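You operate a simulated robot arm through the tools that you are given. There is no shell and no other tool.

You run a simulated two-armed robot. Do the job below in one go: nothing can be reset, and whatever is moved stays where it is left.

JOB
Swap the neck insert in the mould with green cylinders for the one that the size tag names.
Fine: free the insert latch, stand the old insert on the tray, fit the new one and lock the latch again. Set down upright: steel flanged neck insert. Where these are worked on the way, their far stop is far enough and under half their travel is too little: insert latch.

The check looks at the end state, three seconds after you hand in, the way a careful person would. Anything else that was tipped, shoved, dropped, spilled or broken makes it a failure.

ROBOT AND FRAMES
Two 7-joint arms with fingered hands on one trunk that stands fixed in place. Base frame: the origin is at the foot of the trunk, x ahead of it, y to its left, z up. Readings come in m, degrees, newtons and seconds.
The left shoulder is at [0.06, 0.166, 0.751], the right one opposite. With the tool pointing down near the work surface each hand reaches from about 0.34 to 0.86 m from the base axis, measured 20 degrees to its own side. Payload 5 kg a hand.
Tool frame (each hand has its own): the origin (TCP) lies between the finger pads and is the grasp point; the fingertips stand 0.032 m ahead of it; z points along the fingers, y is the line along which they close. The gripper opens to 0.16 m; its body begins 0.089 m behind the TCP. The gripper is a hand of 3 fingers: y runs from the thumb to the fingers, the wrist lies at [0, 0, -0.267] in the tool frame, and closing takes about 1.5 s.
Orientation is that of the tool frame in the base frame, as [roll, pitch, yaw] about the fixed x, y, z axes, in that order (R = Rz(yaw) Ry(pitch) Rx(roll)). With the fingers straight down and closing along the base's y, the tool's x points along the base's -x, its y along +y and its z along -z.

CONTROLS
- The arms move only by the tool arm_command. It takes "left_plan", "right_plan" or both (then of equal length, played together; a hand with none holds still); each is a list of rows, each a list of 6 numbers: the shift along the tool's x, y, z in units of 30 mm (1.0 is 30 mm), then the turn, a rotation vector about the tool's x, y, z in units of 8 degrees (1.0 is 8 degrees). In form: [[x, y, z, ax, ay, az], ...]. A call has 1 to 20 rows; each row shifts and turns the commanded pose from where the row before left it, along the tool's axes as they then stand. "left_jaw" and "right_jaw" are, for a hand that has rows, the gripper command, from -1 (shut) to 1 (fully open), values between in proportion, set as the call begins (left out, the last holds). A call with a number of a shift or a turn outside -1 to 1 is refused whole. Rows are played at 5 a second. More than 0.05 m and 8.6 degrees between two rows, or a gripper value outside its range, and nothing of the call is played. Where a pose cannot be reached the arm comes as near as it can. A force on the tool above 40 N (or 10 N above the force at the start of the call, whichever is more), or a blocked arm, ends the call early, and 0.2 s more pass. Each finger travels about 0.045 m/s and halts on what it meets, pressing with about 24 N; the grip force reading is that of the motor and also rises with nothing between the fingers. The clock runs only during rows and for 0.2 s after the last one: add rows that do not move to give the fingers time. It gives the time, the measured TCP pose, the force on the tool (base axes), the opening and the grip force at its end, in the units of the frame above (readings bear some noise), with the torque about the TCP (base axes, N m) and any sound that the robot's microphone picked up.
- Cameras (640 x 400 px; columns grow to the right, rows downward): "scene" is now at [0.0458, 0.0144, 1.3875]; the picture's right is [0.19, -0.98, 0.00], its down [-0.75, -0.15, -0.65] and it looks along [0.63, 0.12, -0.76] (base axes); focal length 330 px, centre (320, 200). "left" rides on the left gripper at [-0.065, -0.004, -0.116] in its tool frame; the picture's right is [0.06, -1.00, 0.00], its down [0.87, 0.05, -0.49] and it looks along [0.49, 0.03, 0.87] (tool axes); focal length 261 px, centre (320, 200). "right" rides on the right gripper at [0.065, -0.004, -0.116] in its tool frame; the picture's right is [0.06, 1.00, 0.00], its down [-0.87, 0.05, -0.49] and it looks along [-0.49, 0.03, 0.87] (tool axes); focal length 261 px, centre (320, 200). There is no depth. A picture from a camera that has moved, and an enlarged one, comes with that camera's place and axes in the base frame and with its lens.
- grab_frame(camera): a new picture of that camera. The clock stands still meanwhile.
- lift_body(by): slides the trunk up (or, below 0, down) by that many m; the arms and the scene camera ride with it, the base frame stays. It gives what a move gives, with no picture.
- finger_targets(finger1, finger2, thumb_bend, hand): sets how far each is bent, from 0 (flat) to 1 (curled in); at 0.3 the hand is open as for a grip, at 0.7 the pads meet at the TCP. One left out holds its place. A second passes; each finger stops where it meets its share of the squeeze, and holds until it gets a number again. A gripper value or a shape takes the hand back. It gives what a move gives, with no picture; readings hold the bend of each and the force on the fingers (four entries, about 0 where the hand has none), thumb and palm.
- hand_shape(shape, hand): the hand has 3 fingers and takes this shape, open, in about a second: jaw (thumb against the fingers, like two jaws); tri (thumb and two fingers); tip (a fingertip pinch); poke (one finger out to press); point (the index stretched); flat (the hand flat); cup (the hand cupped); fist (a fist). The gripper value then closes the fingers along that shape, each until it touches; the sizes above hold for jaw. It gives what a move gives, with no picture.
- head_to(pan, tilt): turns the head with the scene camera to pan (to the left, within 86 degrees either way) and tilt (down, from -29 to 69), counted from straight ahead of the robot. It gives what a move gives.
- close_up(camera, box): a new picture of the part [left, top, right, bottom] of that camera's present view, enlarged. The clock stands still meanwhile.
- finish_job(): hands the job in; it is judged then, once.

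Places have to be worked out from the pictures, the camera data and where the tool is seen. Open the grippers and draw the arms clear of the work before you hand the job in, unless the task says otherwise.

The tools are called after "Request:" as a command line: name --argument value ..., lists and objects as JSON in quotes. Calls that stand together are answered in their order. arm_command: Moves the arms, as the interface text tells. Its arguments: {"type":"object","properties":{"left_plan":{"type":"array","items":{"type":"array","items":{"type":"number"}}},"left_jaw":{"type":"number"},"right_plan":{"type":"array","items":{"type":"array","items":{"type":"number"}}},"right_jaw":{"type":"number"}},"required":[]} The other tools are called the same way: lift_body (by) moves the trunk up or down; hand_shape (shape, hand) gives the hand a shape; finger_targets (finger1, finger2, thumb_bend, hand) moves the fingers one by one; head_to (pan, tilt) turns the head that bears the scene camera; grab_frame (camera) takes a picture; close_up (camera, box) takes an enlarged picture of a part of a camera's view; finish_job () hands the job in.

At the start:

```text
clock: 0.0
left_ee_pos: [0.4466, 0.3993, 0.7599]
left_ee_rot: [180.0, 0.0, 180.0]
left_wrist_force: [-0.2, 1.0, 0.0]
left_torque: [0.0, 0.03, 0.01]
left_gripper_width: 0.1599
left_grasp_force: 0.1
left_shape: jaw
left_bend: [0.3, 0.3, 0.3]
left_finger forces: [0.1, 0.1, 0.0, 0.0, 0.1, 0.0]
right_ee_pos: [0.6031, -0.0975, 0.8398]
right_ee_rot: [-180.0, 0.0, 179.9]
right_wrist_force: [-0.1, 1.4, -0.8]
right_torque: [0.0, -0.01, 0.0]
right_gripper_width: 0.16
right_grasp_force: 0.0
right_shape: jaw
right_bend: [0.3, 0.3, 0.3]
right_finger forces: [0.0, 0.0, 0.0, 0.0, 0.0, 0.1]
trunk travel left (down, up): [-0.3, 0.29]
head pan, tilt (commanded): [11.0, 49.8]
```

scene: 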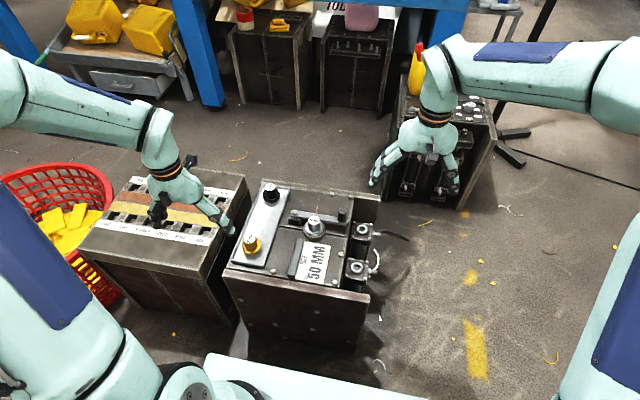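
right: 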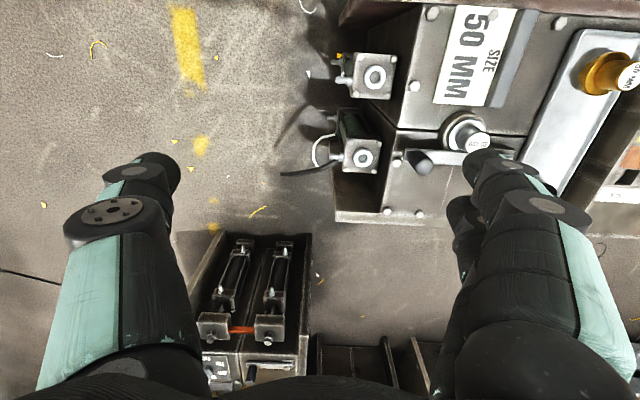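
left: 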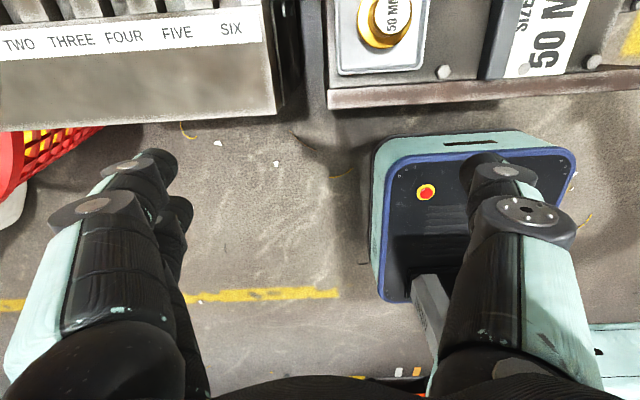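

I start by looking closely at the bench with the mould, the tray and the size tag before moving anything.

Request:
close_up --camera "scene" --box '[220, 160, 400, 310]'

Request:
close_up --camera "scene" --box '[360, 60, 520, 220]'

Request:
close_up --camera "right" --box '[280, 0, 640, 225]'

Request:
close_up --camera "right" --box '[170, 210, 430, 390]'

```text
2.67 times, centred on (310, 235) of scene
camera zoom: at [0.0458, 0.0144, 1.3875], right [0.19, -0.98, 0.0], down [-0.75, -0.15, -0.65], along [0.63, 0.12, -0.76], focal length 881 px, centre (347, 107)
```

zoom: 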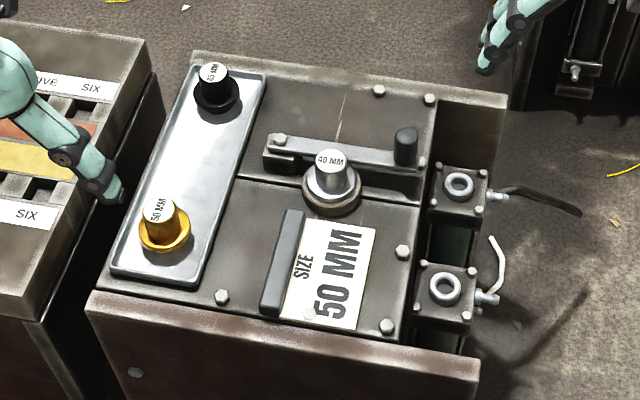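

```text
2.50 times, centred on (440, 140) of scene
camera zoom: at [0.0458, 0.0144, 1.3875], right [0.19, -0.98, 0.0], down [-0.75, -0.15, -0.65], along [0.63, 0.12, -0.76], focal length 826 px, centre (20, 350)
```

zoom: 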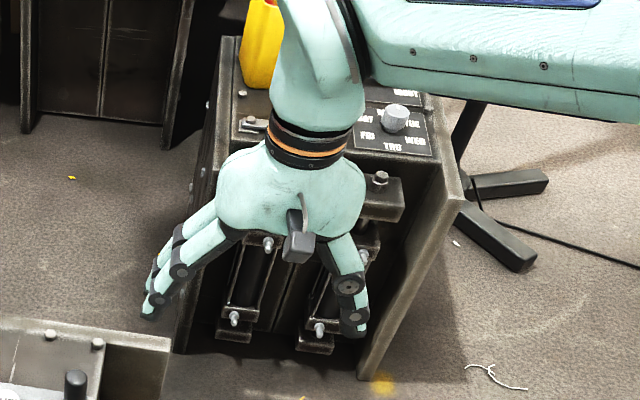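

```text
1.78 times, centred on (460, 112) of right
camera zoom: at [0.5371, -0.1014, 0.9562], right [-0.06, 1.0, 0.0], down [0.87, 0.05, 0.49], along [0.49, 0.03, -0.87], focal length 463 px, centre (71, 356)
```

zoom: 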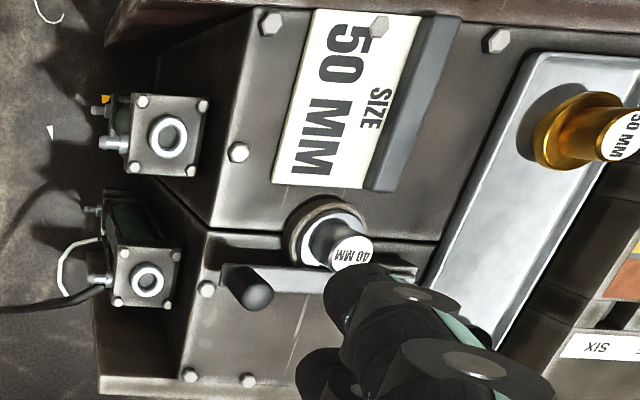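

```text
2.22 times, centred on (300, 300) of right
camera zoom: at [0.5371, -0.1014, 0.9562], right [-0.06, 1.0, 0.0], down [0.87, 0.05, 0.49], along [0.49, 0.03, -0.87], focal length 579 px, centre (364, -22)
```

zoom: 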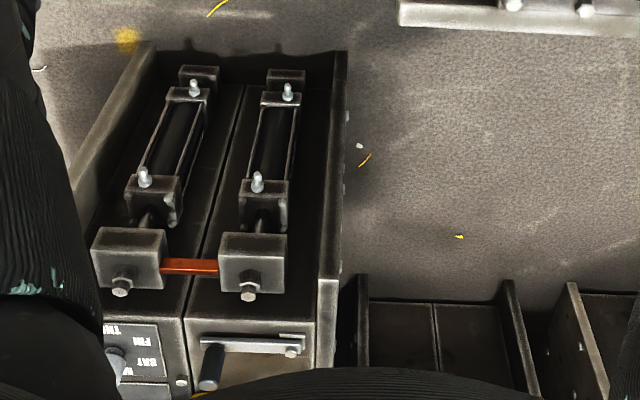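

The near mould holds a 40 mm insert with a latch bar over its flange, and the size tag reads 50 MM. I need to confirm the cylinder colours on each mould, so I enlarge those parts.

Request:
close_up --camera "scene" --box '[335, 210, 395, 300]'

Request:
close_up --camera "right" --box '[310, 40, 430, 200]'

Request:
close_up --camera "scene" --box '[220, 0, 420, 120]'

Request:
close_up --camera "right" --box '[190, 225, 320, 385]'

```text
4.44 times, centred on (365, 255) of scene
camera zoom: at [0.0458, 0.0144, 1.3875], right [0.19, -0.98, 0.0], down [-0.75, -0.15, -0.65], along [0.63, 0.12, -0.76], focal length 1469 px, centre (120, -44)
```

zoom: 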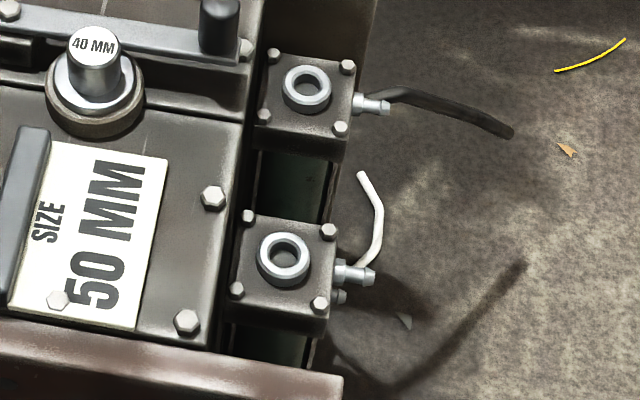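

```text
2.50 times, centred on (370, 120) of right
camera zoom: at [0.5371, -0.1014, 0.9562], right [-0.06, 1.0, 0.0], down [0.87, 0.05, 0.49], along [0.49, 0.03, -0.87], focal length 652 px, centre (195, 400)
```

zoom: 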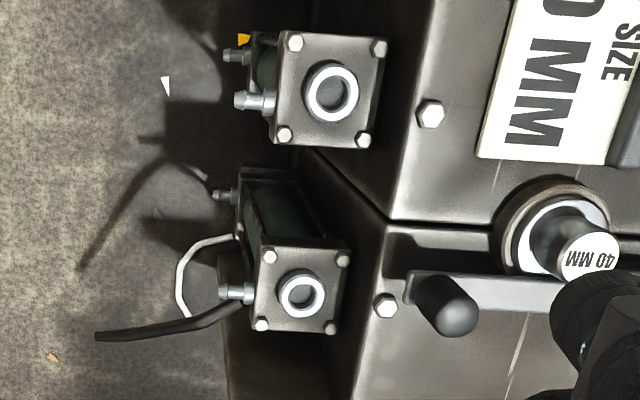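

```text
3.20 times, centred on (320, 60) of scene
camera zoom: at [0.0458, 0.0144, 1.3875], right [0.19, -0.98, 0.0], down [-0.75, -0.15, -0.65], along [0.63, 0.12, -0.76], focal length 1058 px, centre (320, 648)
```

zoom: 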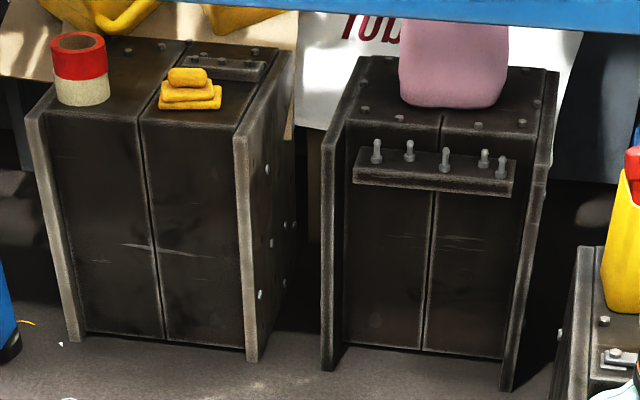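

```text
2.50 times, centred on (255, 305) of right
camera zoom: at [0.5371, -0.1014, 0.9562], right [-0.06, 1.0, 0.0], down [0.87, 0.05, 0.49], along [0.49, 0.03, -0.87], focal length 652 px, centre (482, -62)
```

zoom: 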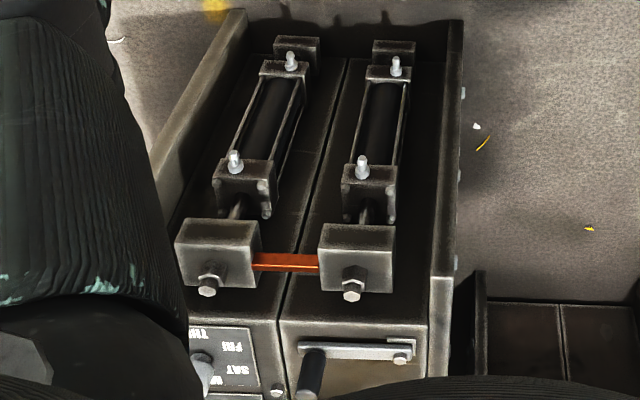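

The near mould has dark green cylinders and the far one's are black, so the near mould is the one to work on. Triangulating puts the 40 mm insert's top near (0.643, 0.152, 0.565) and the brass 50 mm's near (0.539, 0.324, 0.572). I look closer at the latch.

Request:
close_up --camera "scene" --box '[284, 195, 354, 245]'

Request:
close_up --camera "right" --box '[380, 90, 540, 210]'

Request:
close_up --camera "scene" --box '[230, 170, 310, 275]'

Request:
close_up --camera "left" --box '[300, 0, 640, 120]'

```text
8.00 times, centred on (319, 220) of scene
camera zoom: at [0.0458, 0.0144, 1.3875], right [0.19, -0.98, 0.0], down [-0.75, -0.15, -0.65], along [0.63, 0.12, -0.76], focal length 2644 px, centre (328, 40)
```

zoom: 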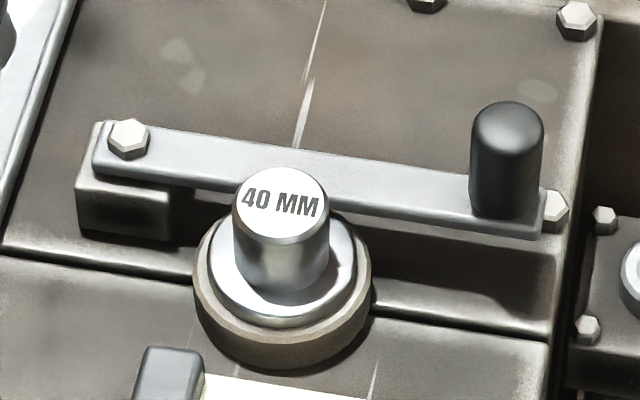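

```text
3.33 times, centred on (460, 150) of right
camera zoom: at [0.5371, -0.1014, 0.9562], right [-0.06, 1.0, 0.0], down [0.87, 0.05, 0.49], along [0.49, 0.03, -0.87], focal length 869 px, centre (-147, 367)
```

zoom: 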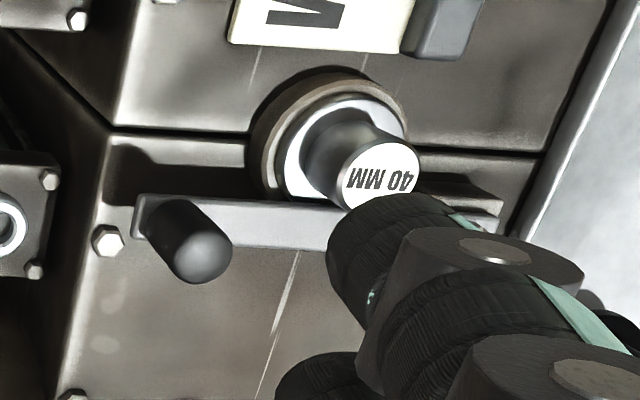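

```text
3.81 times, centred on (270, 222) of scene
camera zoom: at [0.0458, 0.0144, 1.3875], right [0.19, -0.98, 0.0], down [-0.75, -0.15, -0.65], along [0.63, 0.12, -0.76], focal length 1259 px, centre (510, 114)
```

zoom: 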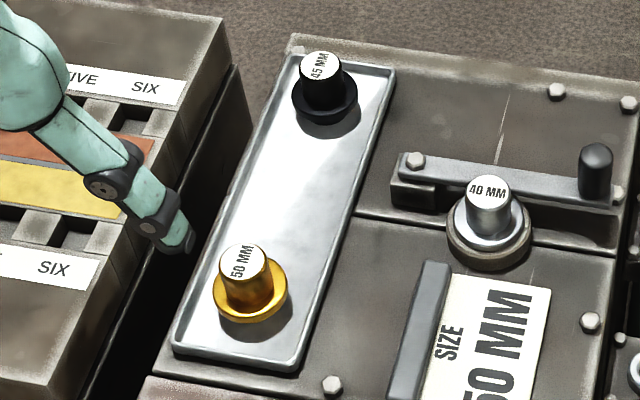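

```text
1.88 times, centred on (470, 60) of left
camera zoom: at [0.5112, 0.394, 0.8743], right [-0.06, -1.0, 0.0], down [-0.87, 0.05, 0.49], along [-0.49, 0.03, -0.87], focal length 491 px, centre (38, 464)
```

zoom: 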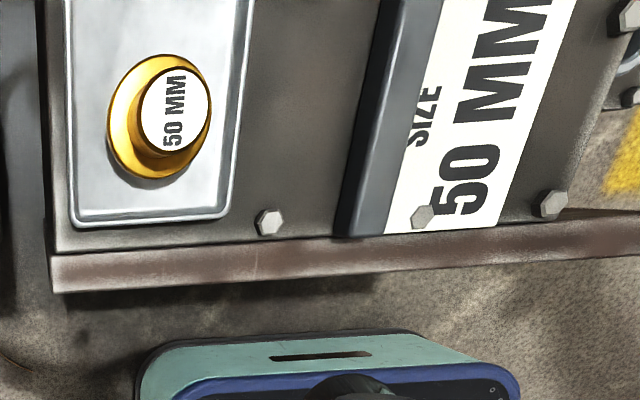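

The latch is a swing bar: it pivots at the bolt on the tray side (about (0.68, 0.22)) and has an upright black handle at the other end (about (0.676, 0.067)). It would swing away from the robot to free the flange. I move the right hand over for a better wrist view of the latch and insert.

Request:
arm_command --right_plan '[[0.18, 0.7, 0, 0, 0, 0], [0.18, 0.8, 0, 0, 0, 0], [0.18, 0.8, 0, 0, 0, 0], [0.18, 0.8, 0, 0, 0, 0], [0.18, 0.8, 0, 0, 0, 0], [0.18, 0.8, 0, 0, 0, 0], [0.18, 0.8, 0, 0, 0, 0], [0.18, 0.8, 0, 0, 0, 0], [0, 0, 0, 0, 0, 0]]'

Request:
grab_frame --camera "right"

Request:
grab_frame --camera "scene"

```text
clock: 2.0
left_ee_pos: [0.4457, 0.3982, 0.7579]
left_ee_rot: [179.9, 0.0, -179.9]
left_wrist_force: [-0.7, -1.0, 0.3]
left_torque: [-0.01, -0.01, 0.03]
left_gripper_width: 0.1599
left_grasp_force: 0.0
left_shape: jaw
left_bend: [0.3, 0.3, 0.3]
left_finger forces: [0.1, 0.1, 0.0, 0.0, 0.0, 0.1]
right_ee_pos: [0.5596, 0.093, 0.8395]
right_ee_rot: [-180.0, 0.1, 179.9]
right_wrist_force: [0.4, 0.0, 0.7]
right_torque: [-0.03, -0.01, -0.03]
right_gripper_width: 0.16
right_grasp_force: 0.0
right_shape: jaw
right_bend: [0.3, 0.3, 0.3]
right_finger forces: [0.1, 0.1, 0.1, 0.0, 0.1, 0.0]
trunk travel left (down, up): [-0.3, 0.29]
head pan, tilt (commanded): [11.0, 49.8]
```

```text
taken
camera right: at [0.4934, 0.0875, 0.9565], right [-0.06, 1.0, 0.0], down [0.87, 0.05, 0.49], along [0.49, 0.03, -0.87], focal length 261 px, centre (320, 200)
```

right: 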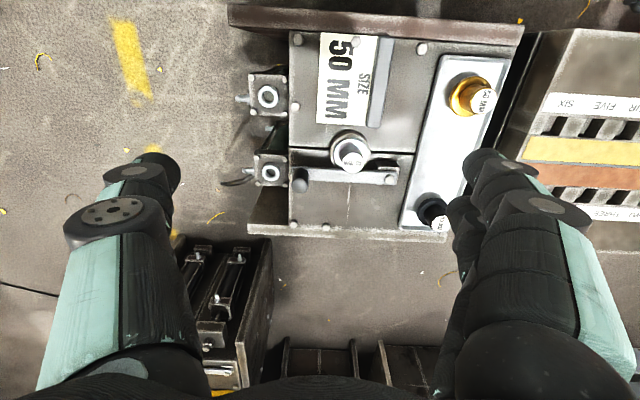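

```text
taken
camera scene: at [0.0458, 0.0146, 1.3875], right [0.19, -0.98, 0.0], down [-0.75, -0.15, -0.65], along [0.63, 0.12, -0.76], focal length 330 px, centre (320, 200)
```

scene: 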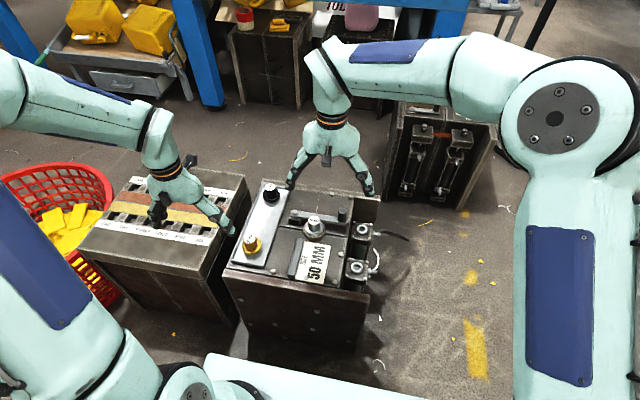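

The view is now clear of the fingers. I enlarge the mould's top for measuring.

Request:
close_up --camera "right" --box '[280, 100, 420, 240]'

Request:
close_up --camera "right" --box '[380, 40, 520, 240]'

Request:
close_up --camera "scene" --box '[284, 195, 354, 245]'

```text
2.86 times, centred on (350, 170) of right
camera zoom: at [0.4934, 0.0875, 0.9565], right [-0.06, 1.0, 0.0], down [0.87, 0.05, 0.49], along [0.49, 0.03, -0.87], focal length 745 px, centre (234, 286)
```

zoom: 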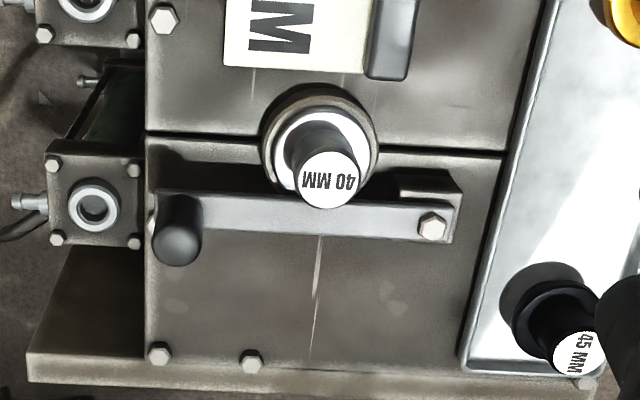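

```text
2.00 times, centred on (450, 140) of right
camera zoom: at [0.4934, 0.0875, 0.9565], right [-0.06, 1.0, 0.0], down [0.87, 0.05, 0.49], along [0.49, 0.03, -0.87], focal length 521 px, centre (60, 320)
```

zoom: 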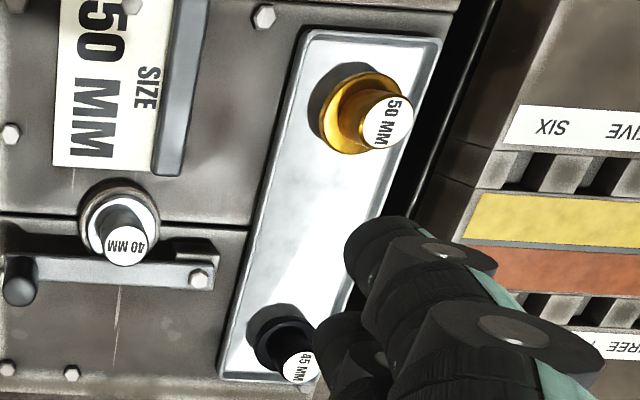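

```text
8.00 times, centred on (319, 220) of scene
camera zoom: at [0.0458, 0.0146, 1.3875], right [0.19, -0.98, 0.0], down [-0.75, -0.15, -0.65], along [0.63, 0.12, -0.76], focal length 2644 px, centre (328, 40)
```

zoom: 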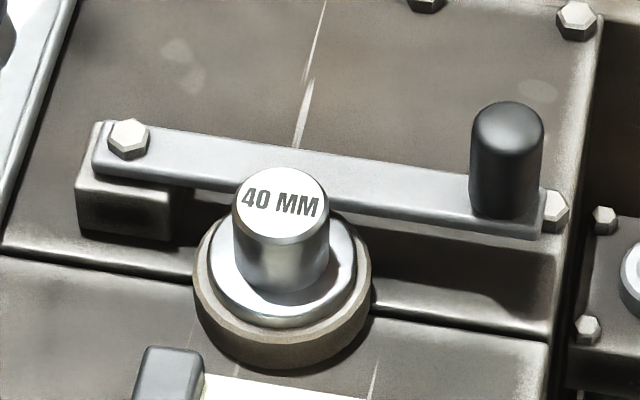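

Estimates so far: insert about (0.645, 0.150, top z 0.563), latch pivot (0.673, 0.218), handle (0.67, 0.067, top about 0.59), brass 50 (0.540, 0.320, top 0.565), black 45 (0.746, 0.320), mould surface z about 0.50. The open latch end lies within the left arm's reach, so the left arm will work and I park the right hand to the side as an observer camera.

Request:
arm_command --right_plan '[[-0.1, -0.95, 0, 0, 0, 0], [-0.1, -0.95, 0, 0, 0, 0], [-0.1, -0.95, 0, 0, 0, 0], [-0.1, -0.95, 0, 0, 0, 0], [-0.1, -0.95, 0, 0, 0, 0], [-0.1, -0.95, 0, 0, 0, 0], [-0.1, -0.95, 0, 0, 0, 0], [-0.1, -0.95, 0, 0, 0, 0], [-0.1, -0.95, 0, 0, 0, 0], [-0.1, -0.95, 0, 0, 0, 0], [-0.1, -0.95, 0, 0, 0, 0], [-0.1, -0.95, 0, 0, 0, 0]]'

Request:
arm_command --right_plan '[[0, 0, 0.3, 0, 0, -1], [0, 0, 0.3, 0, 0, -1], [0, 0, 0.3, 0, 0, -1], [0, 0, 0.3, 0, 0, -1], [0, 0, 0.3, 0, 0, -1], [0, 0, 0.3, 0, 0, -1], [0, 0, 0.3, 0, 0, -1], [0, 0, 0.3, 0, 0, -1], [0, 0, 0, 0, -1, 0], [0, 0, 0, 0, -1, 0], [0, 0, 0, 0, -1, 0], [0, 0, 0, 0, 0, 0]]'

Request:
grab_frame --camera "right"

Request:
grab_frame --camera "scene"

```text
clock: 4.6
left_ee_pos: [0.4461, 0.3998, 0.7597]
left_ee_rot: [180.0, 0.0, 180.0]
left_wrist_force: [-0.3, 0.2, -0.5]
left_torque: [-0.02, -0.03, -0.01]
left_gripper_width: 0.1599
left_grasp_force: 0.2
left_shape: jaw
left_bend: [0.3, 0.3, 0.3]
left_finger forces: [0.0, 0.0, 0.0, 0.0, 0.1, 0.0]
right_ee_pos: [0.596, -0.2509, 0.8394]
right_ee_rot: [180.0, 0.1, 179.9]
right_wrist_force: [0.1, 0.8, 0.3]
right_torque: [0.03, 0.01, 0.02]
right_gripper_width: 0.1601
right_grasp_force: 0.0
right_shape: jaw
right_bend: [0.3, 0.3, 0.3]
right_finger forces: [0.0, 0.0, 0.0, 0.0, 0.0, 0.1]
trunk travel left (down, up): [-0.3, 0.29]
head pan, tilt (commanded): [11.0, 49.8]
```

```text
clock: 7.2
left_ee_pos: [0.4466, 0.3994, 0.7599]
left_ee_rot: [-179.9, 0.0, 179.9]
left_wrist_force: [-0.3, 1.4, 0.0]
left_torque: [0.0, -0.02, 0.0]
left_gripper_width: 0.1601
left_grasp_force: 0.2
left_shape: jaw
left_bend: [0.3, 0.3, 0.3]
left_finger forces: [0.0, 0.0, 0.0, 0.0, 0.0, 0.0]
right_ee_pos: [0.5953, -0.2499, 0.7681]
right_ee_rot: [-179.9, 24.1, -116.0]
right_wrist_force: [-0.3, 0.1, -0.7]
right_torque: [0.01, 0.04, 0.0]
right_gripper_width: 0.1598
right_grasp_force: 0.0
right_shape: jaw
right_bend: [0.3, 0.3, 0.3]
right_finger forces: [0.0, 0.0, 0.0, 0.1, 0.0, 0.0]
trunk travel left (down, up): [-0.3, 0.29]
head pan, tilt (commanded): [11.0, 49.8]
```

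```text
taken
camera right: at [0.5518, -0.348, 0.8475], right [-0.92, 0.39, -0.03], down [0.21, 0.56, 0.8], along [0.33, 0.73, -0.59], focal length 261 px, centre (320, 200)
```

right: 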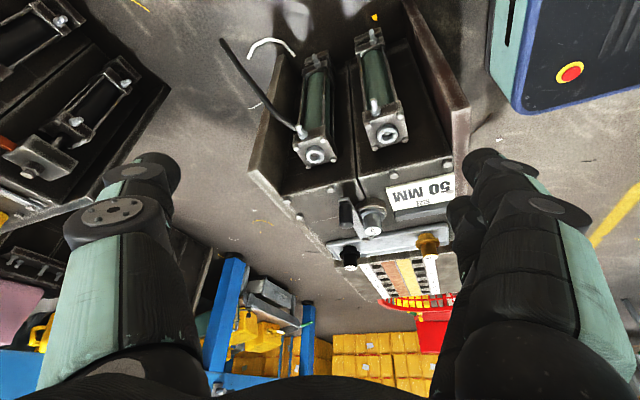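

```text
taken
camera scene: at [0.0457, 0.0142, 1.3875], right [0.19, -0.98, 0.0], down [-0.75, -0.15, -0.65], along [0.63, 0.12, -0.76], focal length 330 px, centre (320, 200)
```

scene: 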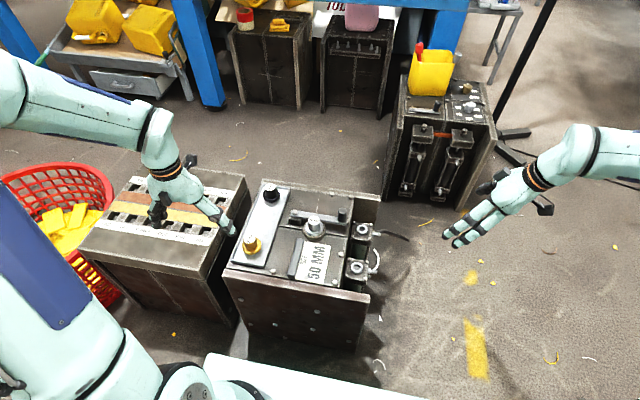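

The cylinders on this mould are clearly green. The side view is useful, so I enlarge it to measure heights.

Request:
close_up --camera "right" --box '[310, 160, 470, 280]'

Request:
close_up --camera "right" --box '[320, 180, 400, 240]'

```text
3.33 times, centred on (390, 220) of right
camera zoom: at [0.5518, -0.348, 0.8475], right [-0.92, 0.39, -0.03], down [0.21, 0.56, 0.8], along [0.33, 0.73, -0.59], focal length 869 px, centre (87, 133)
```

zoom: 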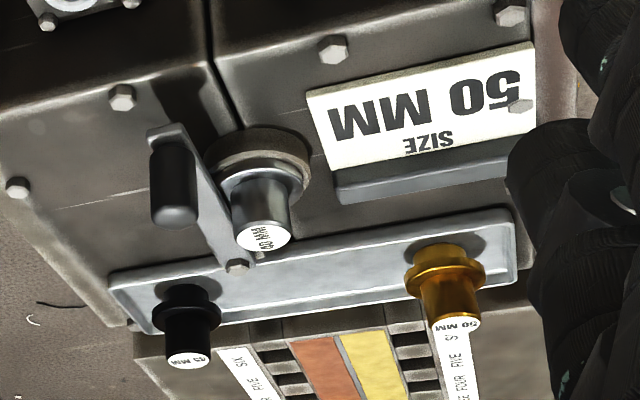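

```text
6.67 times, centred on (360, 210) of right
camera zoom: at [0.5518, -0.348, 0.8475], right [-0.92, 0.39, -0.03], down [0.21, 0.56, 0.8], along [0.33, 0.73, -0.59], focal length 1738 px, centre (53, 133)
```

zoom: 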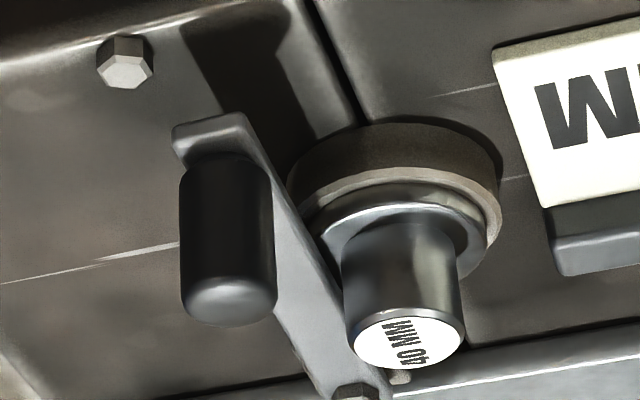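

The side view refines things: insert (0.643, 0.149, top 0.564), flange top about 0.525, handle (0.677, 0.067), z 0.537–0.59, pivot (0.679, 0.2195), brass (0.539, 0.318, top 0.567), black (0.749, 0.321). I bring the left hand high above the handle with the jaw turned 45° and partly closed.

Request:
arm_command --left_plan '[[-0.5486, -0.7912, 0, 0, 0, 0], [-0.5486, -0.7912, 0, 0, 0, 0], [-0.5486, -0.7912, 0, 0, 0, 0], [-0.5486, -0.7912, 0, 0, 0, 0], [-0.5486, -0.7912, 0, 0, 0, 0], [-0.5486, -0.7912, 0, 0, 0, 0], [-0.5486, -0.7912, 0, 0, 0, 0], [-0.5486, -0.7912, 0, 0, 0, 0], [-0.5486, -0.7912, 0, 0, 0, 0], [-0.5486, -0.7912, 0, 0, 0, 0], [-0.5486, -0.7912, 0, 0, 0, 0], [-0.5486, -0.7912, 0, 0, 0, 0], [-0.5486, -0.7912, 0, 0, 0, 0], [-0.5486, -0.7912, 0, 0, 0, 0], [0, 0, 0, 0, 0, 0]]' --left_jaw 0.125

Request:
arm_command --left_plan '[[0, 0, 0, 0, 0, 0.9375], [0, 0, 0, 0, 0, 0.9375], [0, 0, 0, 0, 0, 0.9375], [0, 0, 0, 0, 0, 0.9375], [0, 0, 0, 0, 0, 0.9375], [0, 0, 0, 0, 0, 0.9375], [0, 0, 0, 0, 0, 0]]'

Request:
grab_frame --camera "left"

Request:
grab_frame --camera "scene"

Request:
grab_frame --camera "right"

```text
clock: 10.4
left_ee_pos: [0.6762, 0.0677, 0.7573]
left_ee_rot: [-179.9, -0.1, 180.0]
left_wrist_force: [-0.1, 0.6, 0.6]
left_torque: [0.04, -0.02, 0.04]
left_gripper_width: 0.0905
left_grasp_force: 0.0
left_shape: jaw
left_bend: [0.71, 0.71, 0.7]
left_finger forces: [0.0, 0.0, 0.0, 0.0, 0.0, 0.1]
right_ee_pos: [0.5945, -0.2499, 0.7667]
right_ee_rot: [179.9, 24.0, -115.9]
right_wrist_force: [-0.3, 0.9, -0.4]
right_torque: [-0.01, 0.0, 0.0]
right_gripper_width: 0.16
right_grasp_force: 0.0
right_shape: jaw
right_bend: [0.3, 0.3, 0.3]
right_finger forces: [0.0, 0.0, 0.0, 0.0, 0.0, 0.0]
trunk travel left (down, up): [-0.3, 0.29]
head pan, tilt (commanded): [11.0, 49.8]
```

```text
clock: 12.0
left_ee_pos: [0.6774, 0.0675, 0.7583]
left_ee_rot: [-180.0, 0.0, 134.8]
left_wrist_force: [-0.4, -0.1, 0.0]
left_torque: [0.03, -0.01, -0.02]
left_gripper_width: 0.0904
left_grasp_force: 0.1
left_shape: jaw
left_bend: [0.71, 0.71, 0.7]
left_finger forces: [0.0, 0.0, 0.0, 0.0, 0.1, 0.0]
right_ee_pos: [0.5953, -0.2499, 0.7683]
right_ee_rot: [-180.0, 24.0, -116.1]
right_wrist_force: [-0.2, -0.6, 0.5]
right_torque: [0.0, 0.0, -0.01]
right_gripper_width: 0.1599
right_grasp_force: 0.0
right_shape: jaw
right_bend: [0.3, 0.3, 0.3]
right_finger forces: [0.1, 0.0, 0.0, 0.0, 0.0, 0.0]
trunk travel left (down, up): [-0.3, 0.29]
head pan, tilt (commanded): [11.0, 49.8]
```

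```text
taken
camera left: at [0.7202, 0.0174, 0.8743], right [-0.75, -0.66, 0.0], down [-0.57, 0.65, 0.49], along [-0.32, 0.37, -0.87], focal length 261 px, centre (320, 200)
```

left: 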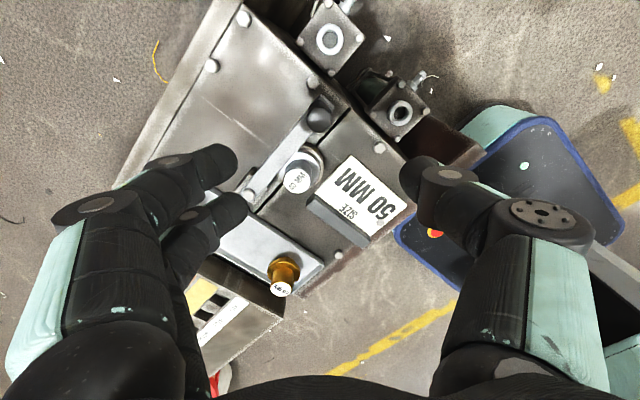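

```text
taken
camera scene: at [0.0458, 0.0142, 1.3875], right [0.19, -0.98, 0.0], down [-0.75, -0.15, -0.65], along [0.63, 0.12, -0.76], focal length 330 px, centre (320, 200)
```

scene: 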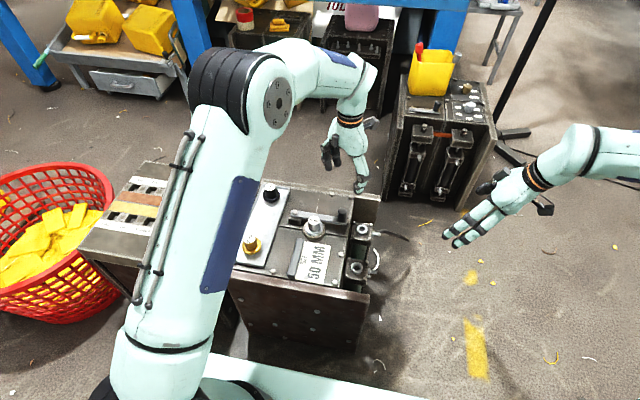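

```text
taken
camera right: at [0.5519, -0.3481, 0.8475], right [-0.92, 0.39, -0.03], down [0.21, 0.56, 0.8], along [0.33, 0.73, -0.6], focal length 261 px, centre (320, 200)
```

right: 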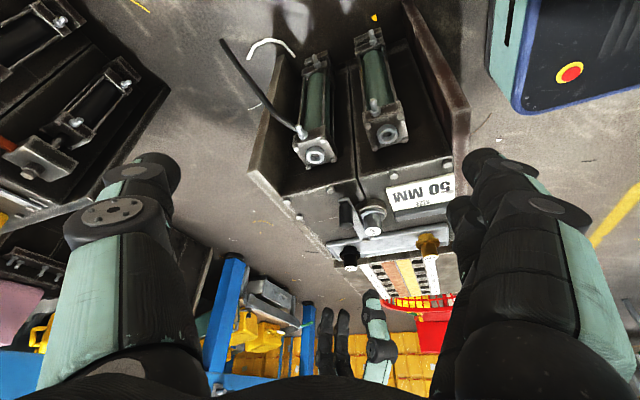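

The hand is above the handle and it sits where I predicted in the wrist view. A close-up lets me fine-check before descending.

Request:
close_up --camera "left" --box '[240, 70, 400, 220]'

```text
2.67 times, centred on (320, 145) of left
camera zoom: at [0.7202, 0.0174, 0.8743], right [-0.75, -0.66, 0.0], down [-0.57, 0.65, 0.49], along [-0.32, 0.37, -0.87], focal length 695 px, centre (320, 347)
```

zoom: 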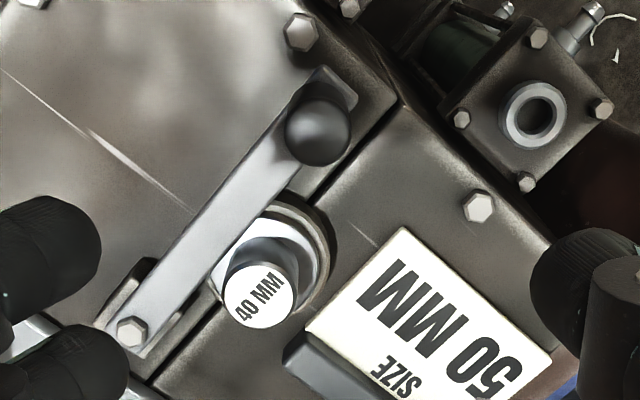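

The handle's axis lies at about (0.678, 0.066), right under the TCP. I descend to TCP z about 0.582 so that the fingertips stay above the bar, then close gently on the handle.

Request:
arm_command --left_plan '[[0, 0, 0.8, 0, 0, 0], [0, 0, 0.8, 0, 0, 0], [0, 0, 0.8, 0, 0, 0], [0, 0, 0.8, 0, 0, 0], [0, 0, 0.8, 0, 0, 0], [0, 0, 0.7, 0, 0, 0], [0, 0, 0.6, 0, 0, 0], [0, 0, 0.55, 0, 0, 0], [0, 0, 0, 0, 0, 0]]'

Request:
grab_frame --camera "left"

Request:
close_up --camera "right" --box '[310, 160, 470, 280]'

```text
clock: 14.0
left_ee_pos: [0.6766, 0.0674, 0.5839]
left_ee_rot: [-179.9, 0.0, 135.0]
left_wrist_force: [0.6, 0.8, 0.3]
left_torque: [0.02, -0.01, 0.02]
left_gripper_width: 0.0905
left_grasp_force: 0.0
left_shape: jaw
left_bend: [0.71, 0.71, 0.7]
left_finger forces: [0.0, 0.1, 0.1, 0.0, 0.0, 0.1]
right_ee_pos: [0.5959, -0.2495, 0.7675]
right_ee_rot: [179.9, 24.0, -116.1]
right_wrist_force: [0.7, 0.2, 0.6]
right_torque: [0.01, -0.01, -0.03]
right_gripper_width: 0.1598
right_grasp_force: 0.1
right_shape: jaw
right_bend: [0.3, 0.3, 0.3]
right_finger forces: [0.0, 0.1, 0.0, 0.1, 0.0, 0.0]
trunk travel left (down, up): [-0.3, 0.29]
head pan, tilt (commanded): [11.0, 49.8]
```

```text
taken
camera left: at [0.7207, 0.0172, 0.6985], right [-0.75, -0.66, 0.0], down [-0.58, 0.65, 0.49], along [-0.33, 0.37, -0.87], focal length 261 px, centre (320, 200)
```

left: 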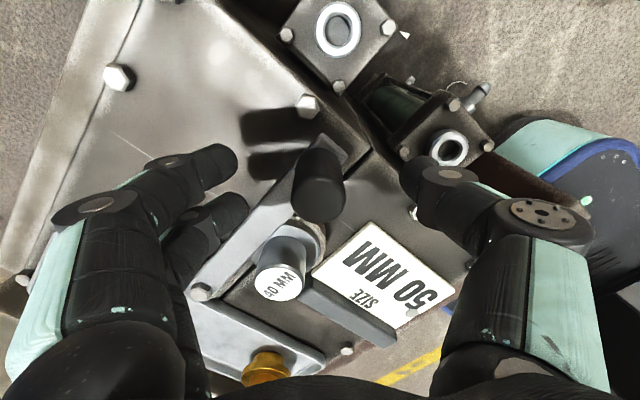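

```text
3.33 times, centred on (390, 220) of right
camera zoom: at [0.5519, -0.3481, 0.8474], right [-0.92, 0.39, -0.03], down [0.21, 0.56, 0.8], along [0.33, 0.73, -0.6], focal length 869 px, centre (87, 133)
```

zoom: 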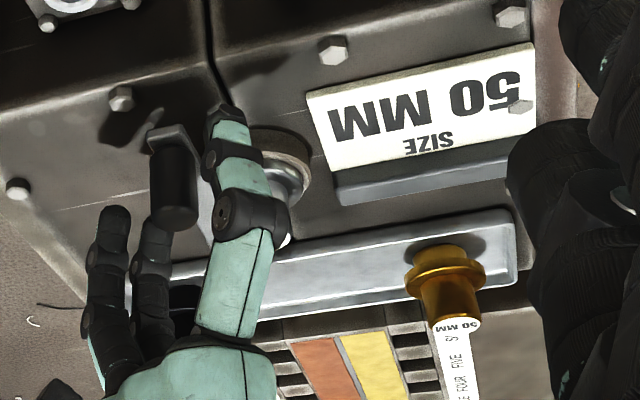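

The handle stands between thumb and fingers, well centred. I close the jaw on it and give the fingers time.

Request:
arm_command --left_plan '[[0, 0, 0, 0, 0, 0], [0, 0, 0, 0, 0, 0], [0, 0, 0, 0, 0, 0], [0, 0, 0, 0, 0, 0], [0, 0, 0, 0, 0, 0], [0, 0, 0, 0, 0, 0], [0, 0, 0, 0, 0, 0], [0, 0, 0, 0, 0, 0]]' --left_jaw -1

Request:
grab_frame --camera "left"

```text
clock: 15.8
left_ee_pos: [0.6776, 0.067, 0.583]
left_ee_rot: [179.9, 0.0, 135.0]
left_wrist_force: [-0.8, 0.3, -3.0]
left_torque: [0.01, 0.02, 0.05]
left_gripper_width: 0.0164
left_grasp_force: 23.8
left_shape: jaw
left_bend: [0.72, 0.71, 0.7]
left_finger forces: [10.4, 8.7, 0.1, 0.1, 21.2, 0.0]
right_ee_pos: [0.5962, -0.2512, 0.7681]
right_ee_rot: [180.0, 24.0, -116.1]
right_wrist_force: [0.1, 0.6, 0.2]
right_torque: [0.0, 0.01, 0.0]
right_gripper_width: 0.1597
right_grasp_force: 0.1
right_shape: jaw
right_bend: [0.3, 0.3, 0.3]
right_finger forces: [0.0, 0.1, 0.0, 0.0, 0.0, 0.1]
trunk travel left (down, up): [-0.3, 0.29]
head pan, tilt (commanded): [11.0, 49.8]
```

```text
taken
camera left: at [0.7205, 0.0171, 0.6984], right [-0.75, -0.66, 0.0], down [-0.58, 0.65, 0.49], along [-0.33, 0.37, -0.87], focal length 261 px, centre (320, 200)
```

left: 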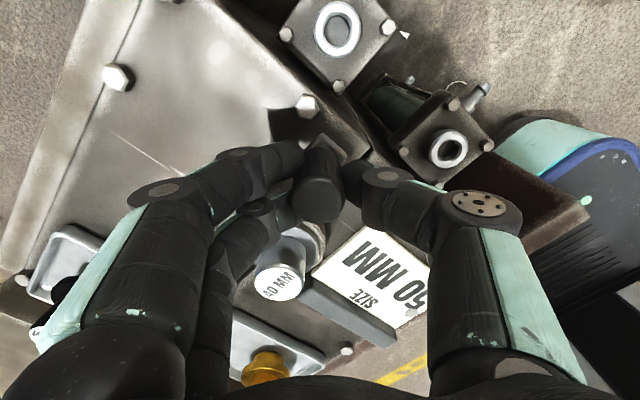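

Grip is firm (fingers 10/9 N, thumb 21 N). I swing the handle away from the robot about the pivot, turning the tool with the bar, 30° first, and check.

Request:
arm_command --left_plan '[[-0.356, 0.3953, 0, 0, 0, -0.75], [-0.356, 0.3953, 0, 0, 0, -0.75], [-0.356, 0.3953, 0, 0, 0, -0.75], [-0.356, 0.3953, 0, 0, 0, -0.75], [-0.356, 0.3953, 0, 0, 0, -0.75], [0, 0, 0, 0, 0, 0]]'

Request:
grab_frame --camera "left"

Request:
grab_frame --camera "scene"

```text
clock: 17.2
left_ee_pos: [0.7529, 0.0872, 0.5835]
left_ee_rot: [180.0, 0.0, 164.9]
left_wrist_force: [1.6, -2.9, -3.7]
left_torque: [-0.06, -0.06, 0.05]
left_gripper_width: 0.0161
left_grasp_force: 24.1
left_shape: jaw
left_bend: [0.72, 0.71, 0.7]
left_finger forces: [11.2, 8.8, 0.0, 0.1, 22.7, 0.0]
right_ee_pos: [0.5965, -0.2507, 0.7681]
right_ee_rot: [180.0, 24.1, -116.1]
right_wrist_force: [-0.1, 0.4, 1.0]
right_torque: [0.0, 0.02, -0.02]
right_gripper_width: 0.1597
right_grasp_force: 0.1
right_shape: jaw
right_bend: [0.3, 0.3, 0.3]
right_finger forces: [0.0, 0.0, 0.0, 0.0, 0.0, 0.0]
trunk travel left (down, up): [-0.3, 0.29]
head pan, tilt (commanded): [11.0, 49.8]
```

```text
taken
camera left: at [0.8157, 0.065, 0.6984], right [-0.32, -0.95, 0.0], down [-0.83, 0.28, 0.49], along [-0.47, 0.16, -0.87], focal length 261 px, centre (320, 200)
```

left: 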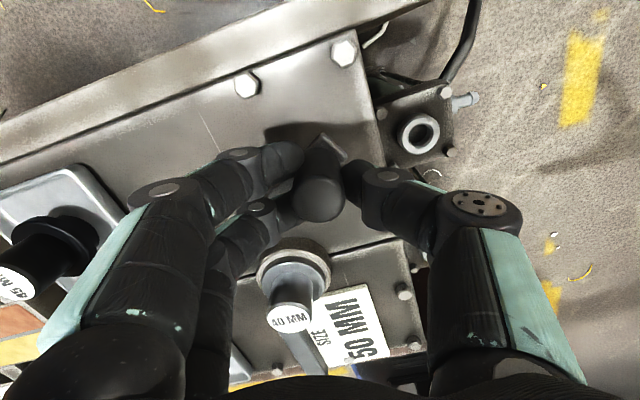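

```text
taken
camera scene: at [0.0462, 0.0141, 1.3874], right [0.19, -0.98, 0.0], down [-0.75, -0.15, -0.65], along [0.63, 0.12, -0.76], focal length 330 px, centre (320, 200)
```

scene: 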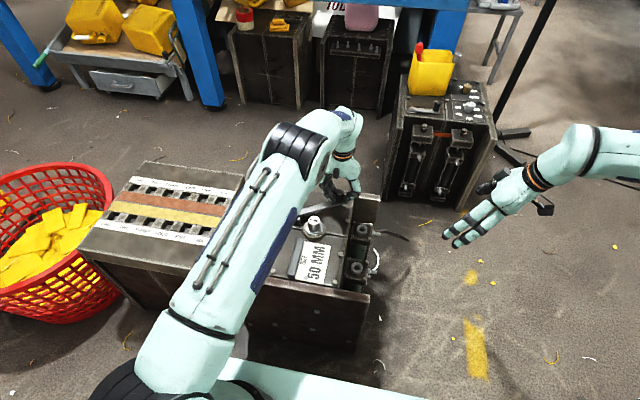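

The bar follows and forces are low (about 3 N). I carry on along the arc, squaring the tool to nominal yaw, up to about 63°, then look again.

Request:
arm_command --left_plan '[[-0.2996, 0.327, 0, 0, 0, -0.625], [-0.2996, 0.327, 0, 0, 0, -0.625], [-0.2996, 0.327, 0, 0, 0, -0.625], [-0.356, 0.395, 0, 0, 0, 0], [-0.313, 0.43, 0, 0, 0, 0], [-0.266, 0.461, 0, 0, 0, 0], [0, 0, 0, 0, 0, 0]]'

Request:
grab_frame --camera "left"

Request:
grab_frame --camera "right"

```text
clock: 18.6
left_ee_pos: [0.8033, 0.1355, 0.5827]
left_ee_rot: [-178.9, -0.9, -179.8]
left_wrist_force: [-16.6, -10.7, 9.6]
left_torque: [-0.34, 0.25, -0.01]
left_gripper_width: 0.0172
left_grasp_force: 23.8
left_shape: jaw
left_bend: [0.72, 0.72, 0.71]
left_finger forces: [12.3, 19.8, 0.0, 0.0, 30.1, 0.0]
right_ee_pos: [0.5954, -0.2498, 0.7689]
right_ee_rot: [-179.8, 24.0, -116.0]
right_wrist_force: [-0.1, 0.9, 0.1]
right_torque: [-0.01, 0.02, -0.01]
right_gripper_width: 0.1599
right_grasp_force: 0.0
right_shape: jaw
right_bend: [0.3, 0.3, 0.3]
right_finger forces: [0.1, 0.0, 0.0, 0.1, 0.0, 0.0]
trunk travel left (down, up): [-0.3, 0.29]
head pan, tilt (commanded): [11.0, 49.8]
stopped in row 6 (left hand): the force on the tool passed its limit at 48 N (the readings are from after the stop); the commanded pose is now the measured one
```

```text
taken
camera left: at [0.8708, 0.1321, 0.6966], right [-0.06, -1.0, 0.02], down [-0.86, 0.06, 0.51], along [-0.51, 0.01, -0.86], focal length 261 px, centre (320, 200)
```

left: 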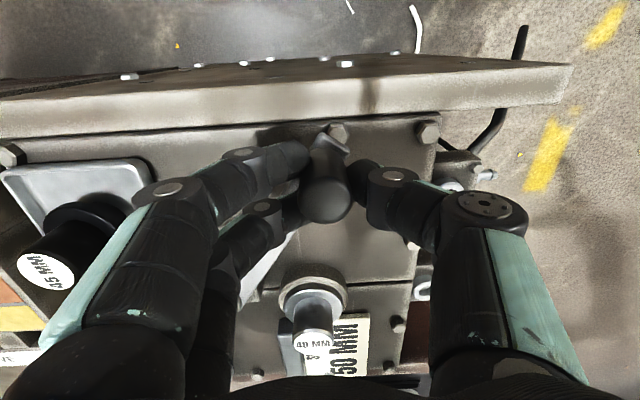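

```text
taken
camera right: at [0.5518, -0.3476, 0.8481], right [-0.92, 0.39, -0.03], down [0.21, 0.56, 0.8], along [0.33, 0.73, -0.6], focal length 261 px, centre (320, 200)
```

right: 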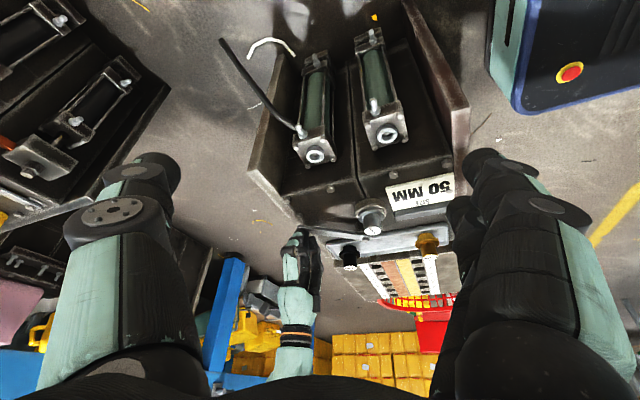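

The swing stopped at about 56° with a mostly tangential reaction, which looks like the far stop. I give a small extra push along the tangent to confirm it.

Request:
arm_command --left_plan '[[-0.08, 0.11, 0, 0, 0, 0], [-0.08, 0.11, 0, 0, 0, 0], [0, 0, 0, 0, 0, 0]]'

Request:
close_up --camera "left" --box '[220, 90, 440, 390]'

```text
clock: 19.0
left_ee_pos: [0.8029, 0.1354, 0.5831]
left_ee_rot: [-178.5, -1.4, -179.6]
left_wrist_force: [-15.4, -8.0, 12.5]
left_torque: [-0.2, 0.28, -0.06]
left_gripper_width: 0.0175
left_grasp_force: 24.0
left_shape: jaw
left_bend: [0.72, 0.72, 0.71]
left_finger forces: [13.3, 20.2, 0.0, 0.1, 28.6, 0.0]
right_ee_pos: [0.5953, -0.2499, 0.7686]
right_ee_rot: [-179.9, 24.0, -116.0]
right_wrist_force: [-0.5, 0.9, 0.2]
right_torque: [0.02, 0.0, -0.02]
right_gripper_width: 0.1601
right_grasp_force: 0.1
right_shape: jaw
right_bend: [0.3, 0.3, 0.3]
right_finger forces: [0.0, 0.0, 0.0, 0.0, 0.1, 0.1]
trunk travel left (down, up): [-0.3, 0.29]
head pan, tilt (commanded): [11.0, 49.8]
stopped in row 2 (left hand): the force on the tool passed its limit at 41 N (the readings are from after the stop); the commanded pose is now the measured one
```

```text
1.33 times, centred on (330, 240) of left
camera zoom: at [0.8716, 0.1328, 0.6959], right [-0.06, -1.0, 0.03], down [-0.86, 0.06, 0.51], along [-0.51, 0.0, -0.86], focal length 348 px, centre (307, 147)
```

zoom: 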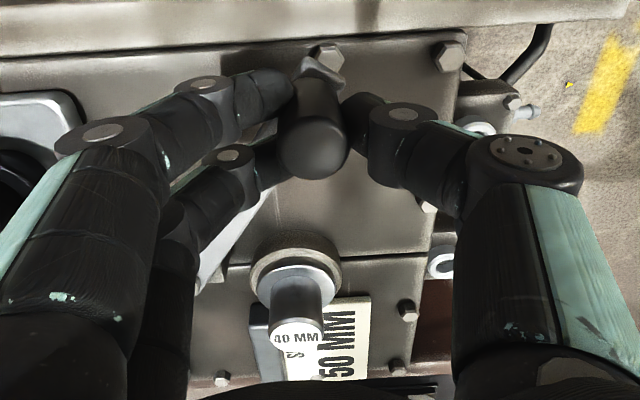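

It is a hard stop: no further travel under 41 N. I release the handle by opening the jaw to 0.08 m.

Request:
arm_command --left_plan '[[0, 0, 0, 0, 0, 0], [0, 0, 0, 0, 0, 0], [0, 0, 0, 0, 0, 0], [0, 0, 0, 0, 0, 0], [0, 0, 0, 0, 0, 0], [0, 0, 0, 0, 0, 0]]' --left_jaw 0

Request:
grab_frame --camera "left"

```text
clock: 20.4
left_ee_pos: [0.8055, 0.1364, 0.5809]
left_ee_rot: [-178.8, -1.3, -179.7]
left_wrist_force: [-0.1, 0.6, -0.9]
left_torque: [0.02, -0.01, 0.01]
left_gripper_width: 0.0792
left_grasp_force: 0.2
left_shape: jaw
left_bend: [0.72, 0.72, 0.7]
left_finger forces: [0.0, 0.1, 0.0, 0.0, 0.1, 0.0]
right_ee_pos: [0.5952, -0.2516, 0.7682]
right_ee_rot: [180.0, 23.9, -116.1]
right_wrist_force: [-0.3, 0.8, -0.7]
right_torque: [-0.03, -0.01, -0.01]
right_gripper_width: 0.1599
right_grasp_force: 0.2
right_shape: jaw
right_bend: [0.3, 0.3, 0.3]
right_finger forces: [0.1, 0.0, 0.0, 0.0, 0.1, 0.0]
trunk travel left (down, up): [-0.3, 0.29]
head pan, tilt (commanded): [11.0, 49.8]
```

```text
taken
camera left: at [0.873, 0.1343, 0.694], right [-0.06, -1.0, 0.02], down [-0.86, 0.06, 0.51], along [-0.51, 0.01, -0.86], focal length 261 px, centre (320, 200)
```

left: 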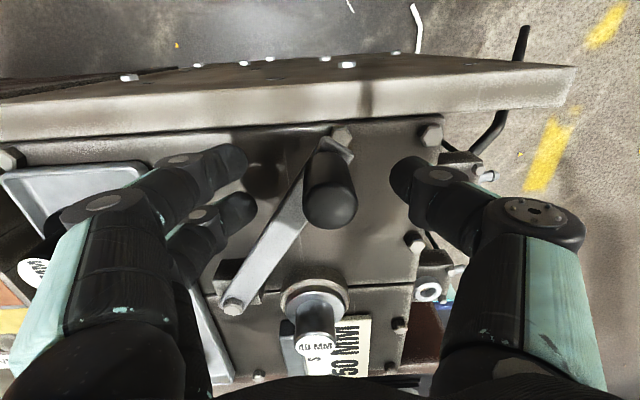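

The handle stayed at its far stop and the flange is free. I lift straight up, level the tool again and go over the seated 40 mm insert with the tool turned about 24° so that the fingers keep clear of the pivot block.

Request:
arm_command --left_plan '[[0, 0, -0.6, 0, 0, 0], [0, 0, -0.9, 0, 0, 0], [0, 0, -0.9, 0, 0, 0], [0, 0, -0.9, 0, 0, 0], [0, 0, -0.9, 0, 0, 0], [0, 0, -0.8, 0, 0, 0], [0, 0, 0, -0.15, -0.1625, 0.0375], [0.9, 0.07, 0, 0, 0, 0], [0.9, 0.07, 0, 0, 0, 0], [0.9, 0.07, 0, 0, 0, 0], [0.9, 0.07, 0, 0, 0, 0], [0.9, 0.07, 0, 0, 0, 0], [0.9, 0.07, 0, 0, 0, 0], [0, 0, 0, 0, 0, -1], [0, 0, 0, 0, 0, -1], [0, 0, 0, 0, 0, -1], [0, 0, 0, 0, 0, 0]]'

Request:
grab_frame --camera "left"

Request:
close_up --camera "right" --box '[290, 170, 450, 290]'

```text
clock: 24.0
left_ee_pos: [0.8052, 0.1358, 0.7326]
left_ee_rot: [180.0, -0.2, -156.0]
left_wrist_force: [0.3, 0.3, 0.2]
left_torque: [0.01, 0.02, -0.04]
left_gripper_width: 0.0797
left_grasp_force: 0.0
left_shape: jaw
left_bend: [0.72, 0.72, 0.7]
left_finger forces: [0.1, 0.0, 0.1, 0.0, 0.0, 0.0]
left hand out of reach, approached as far as the arm can: row 6, 8, 9, 10, 11, 12, 13
right_ee_pos: [0.5954, -0.2504, 0.7674]
right_ee_rot: [-180.0, 24.1, -116.1]
right_wrist_force: [0.1, 0.8, 1.0]
right_torque: [0.0, 0.04, 0.02]
right_gripper_width: 0.1598
right_grasp_force: 0.0
right_shape: jaw
right_bend: [0.3, 0.3, 0.3]
right_finger forces: [0.0, 0.0, 0.0, 0.1, 0.0, 0.0]
trunk travel left (down, up): [-0.3, 0.29]
head pan, tilt (commanded): [11.0, 49.8]
```

```text
taken
camera left: at [0.8673, 0.1572, 0.8481], right [0.35, -0.94, 0.0], down [-0.82, -0.3, 0.49], along [-0.46, -0.17, -0.87], focal length 261 px, centre (320, 200)
```

left: 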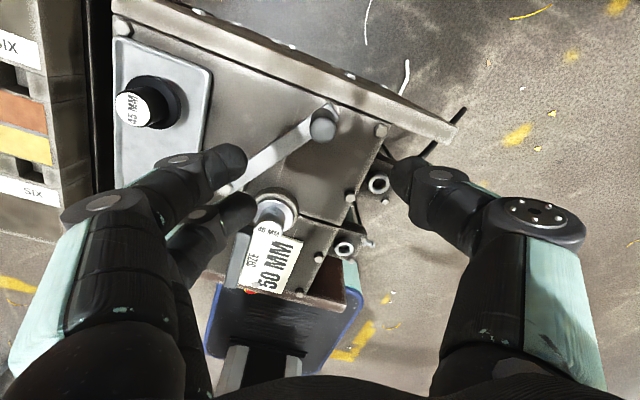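

```text
3.33 times, centred on (370, 230) of right
camera zoom: at [0.5518, -0.3483, 0.8475], right [-0.92, 0.39, -0.03], down [0.21, 0.56, 0.8], along [0.33, 0.73, -0.6], focal length 869 px, centre (153, 100)
```

zoom: 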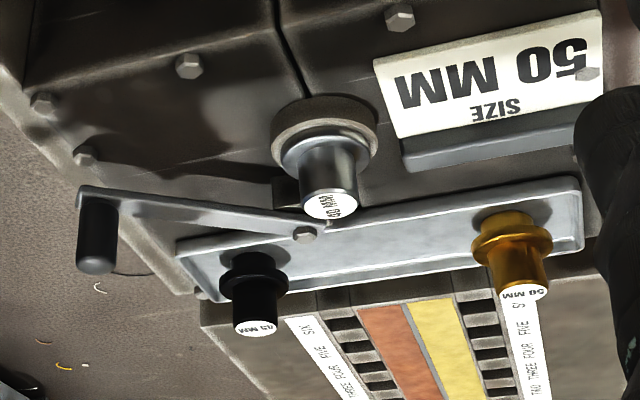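

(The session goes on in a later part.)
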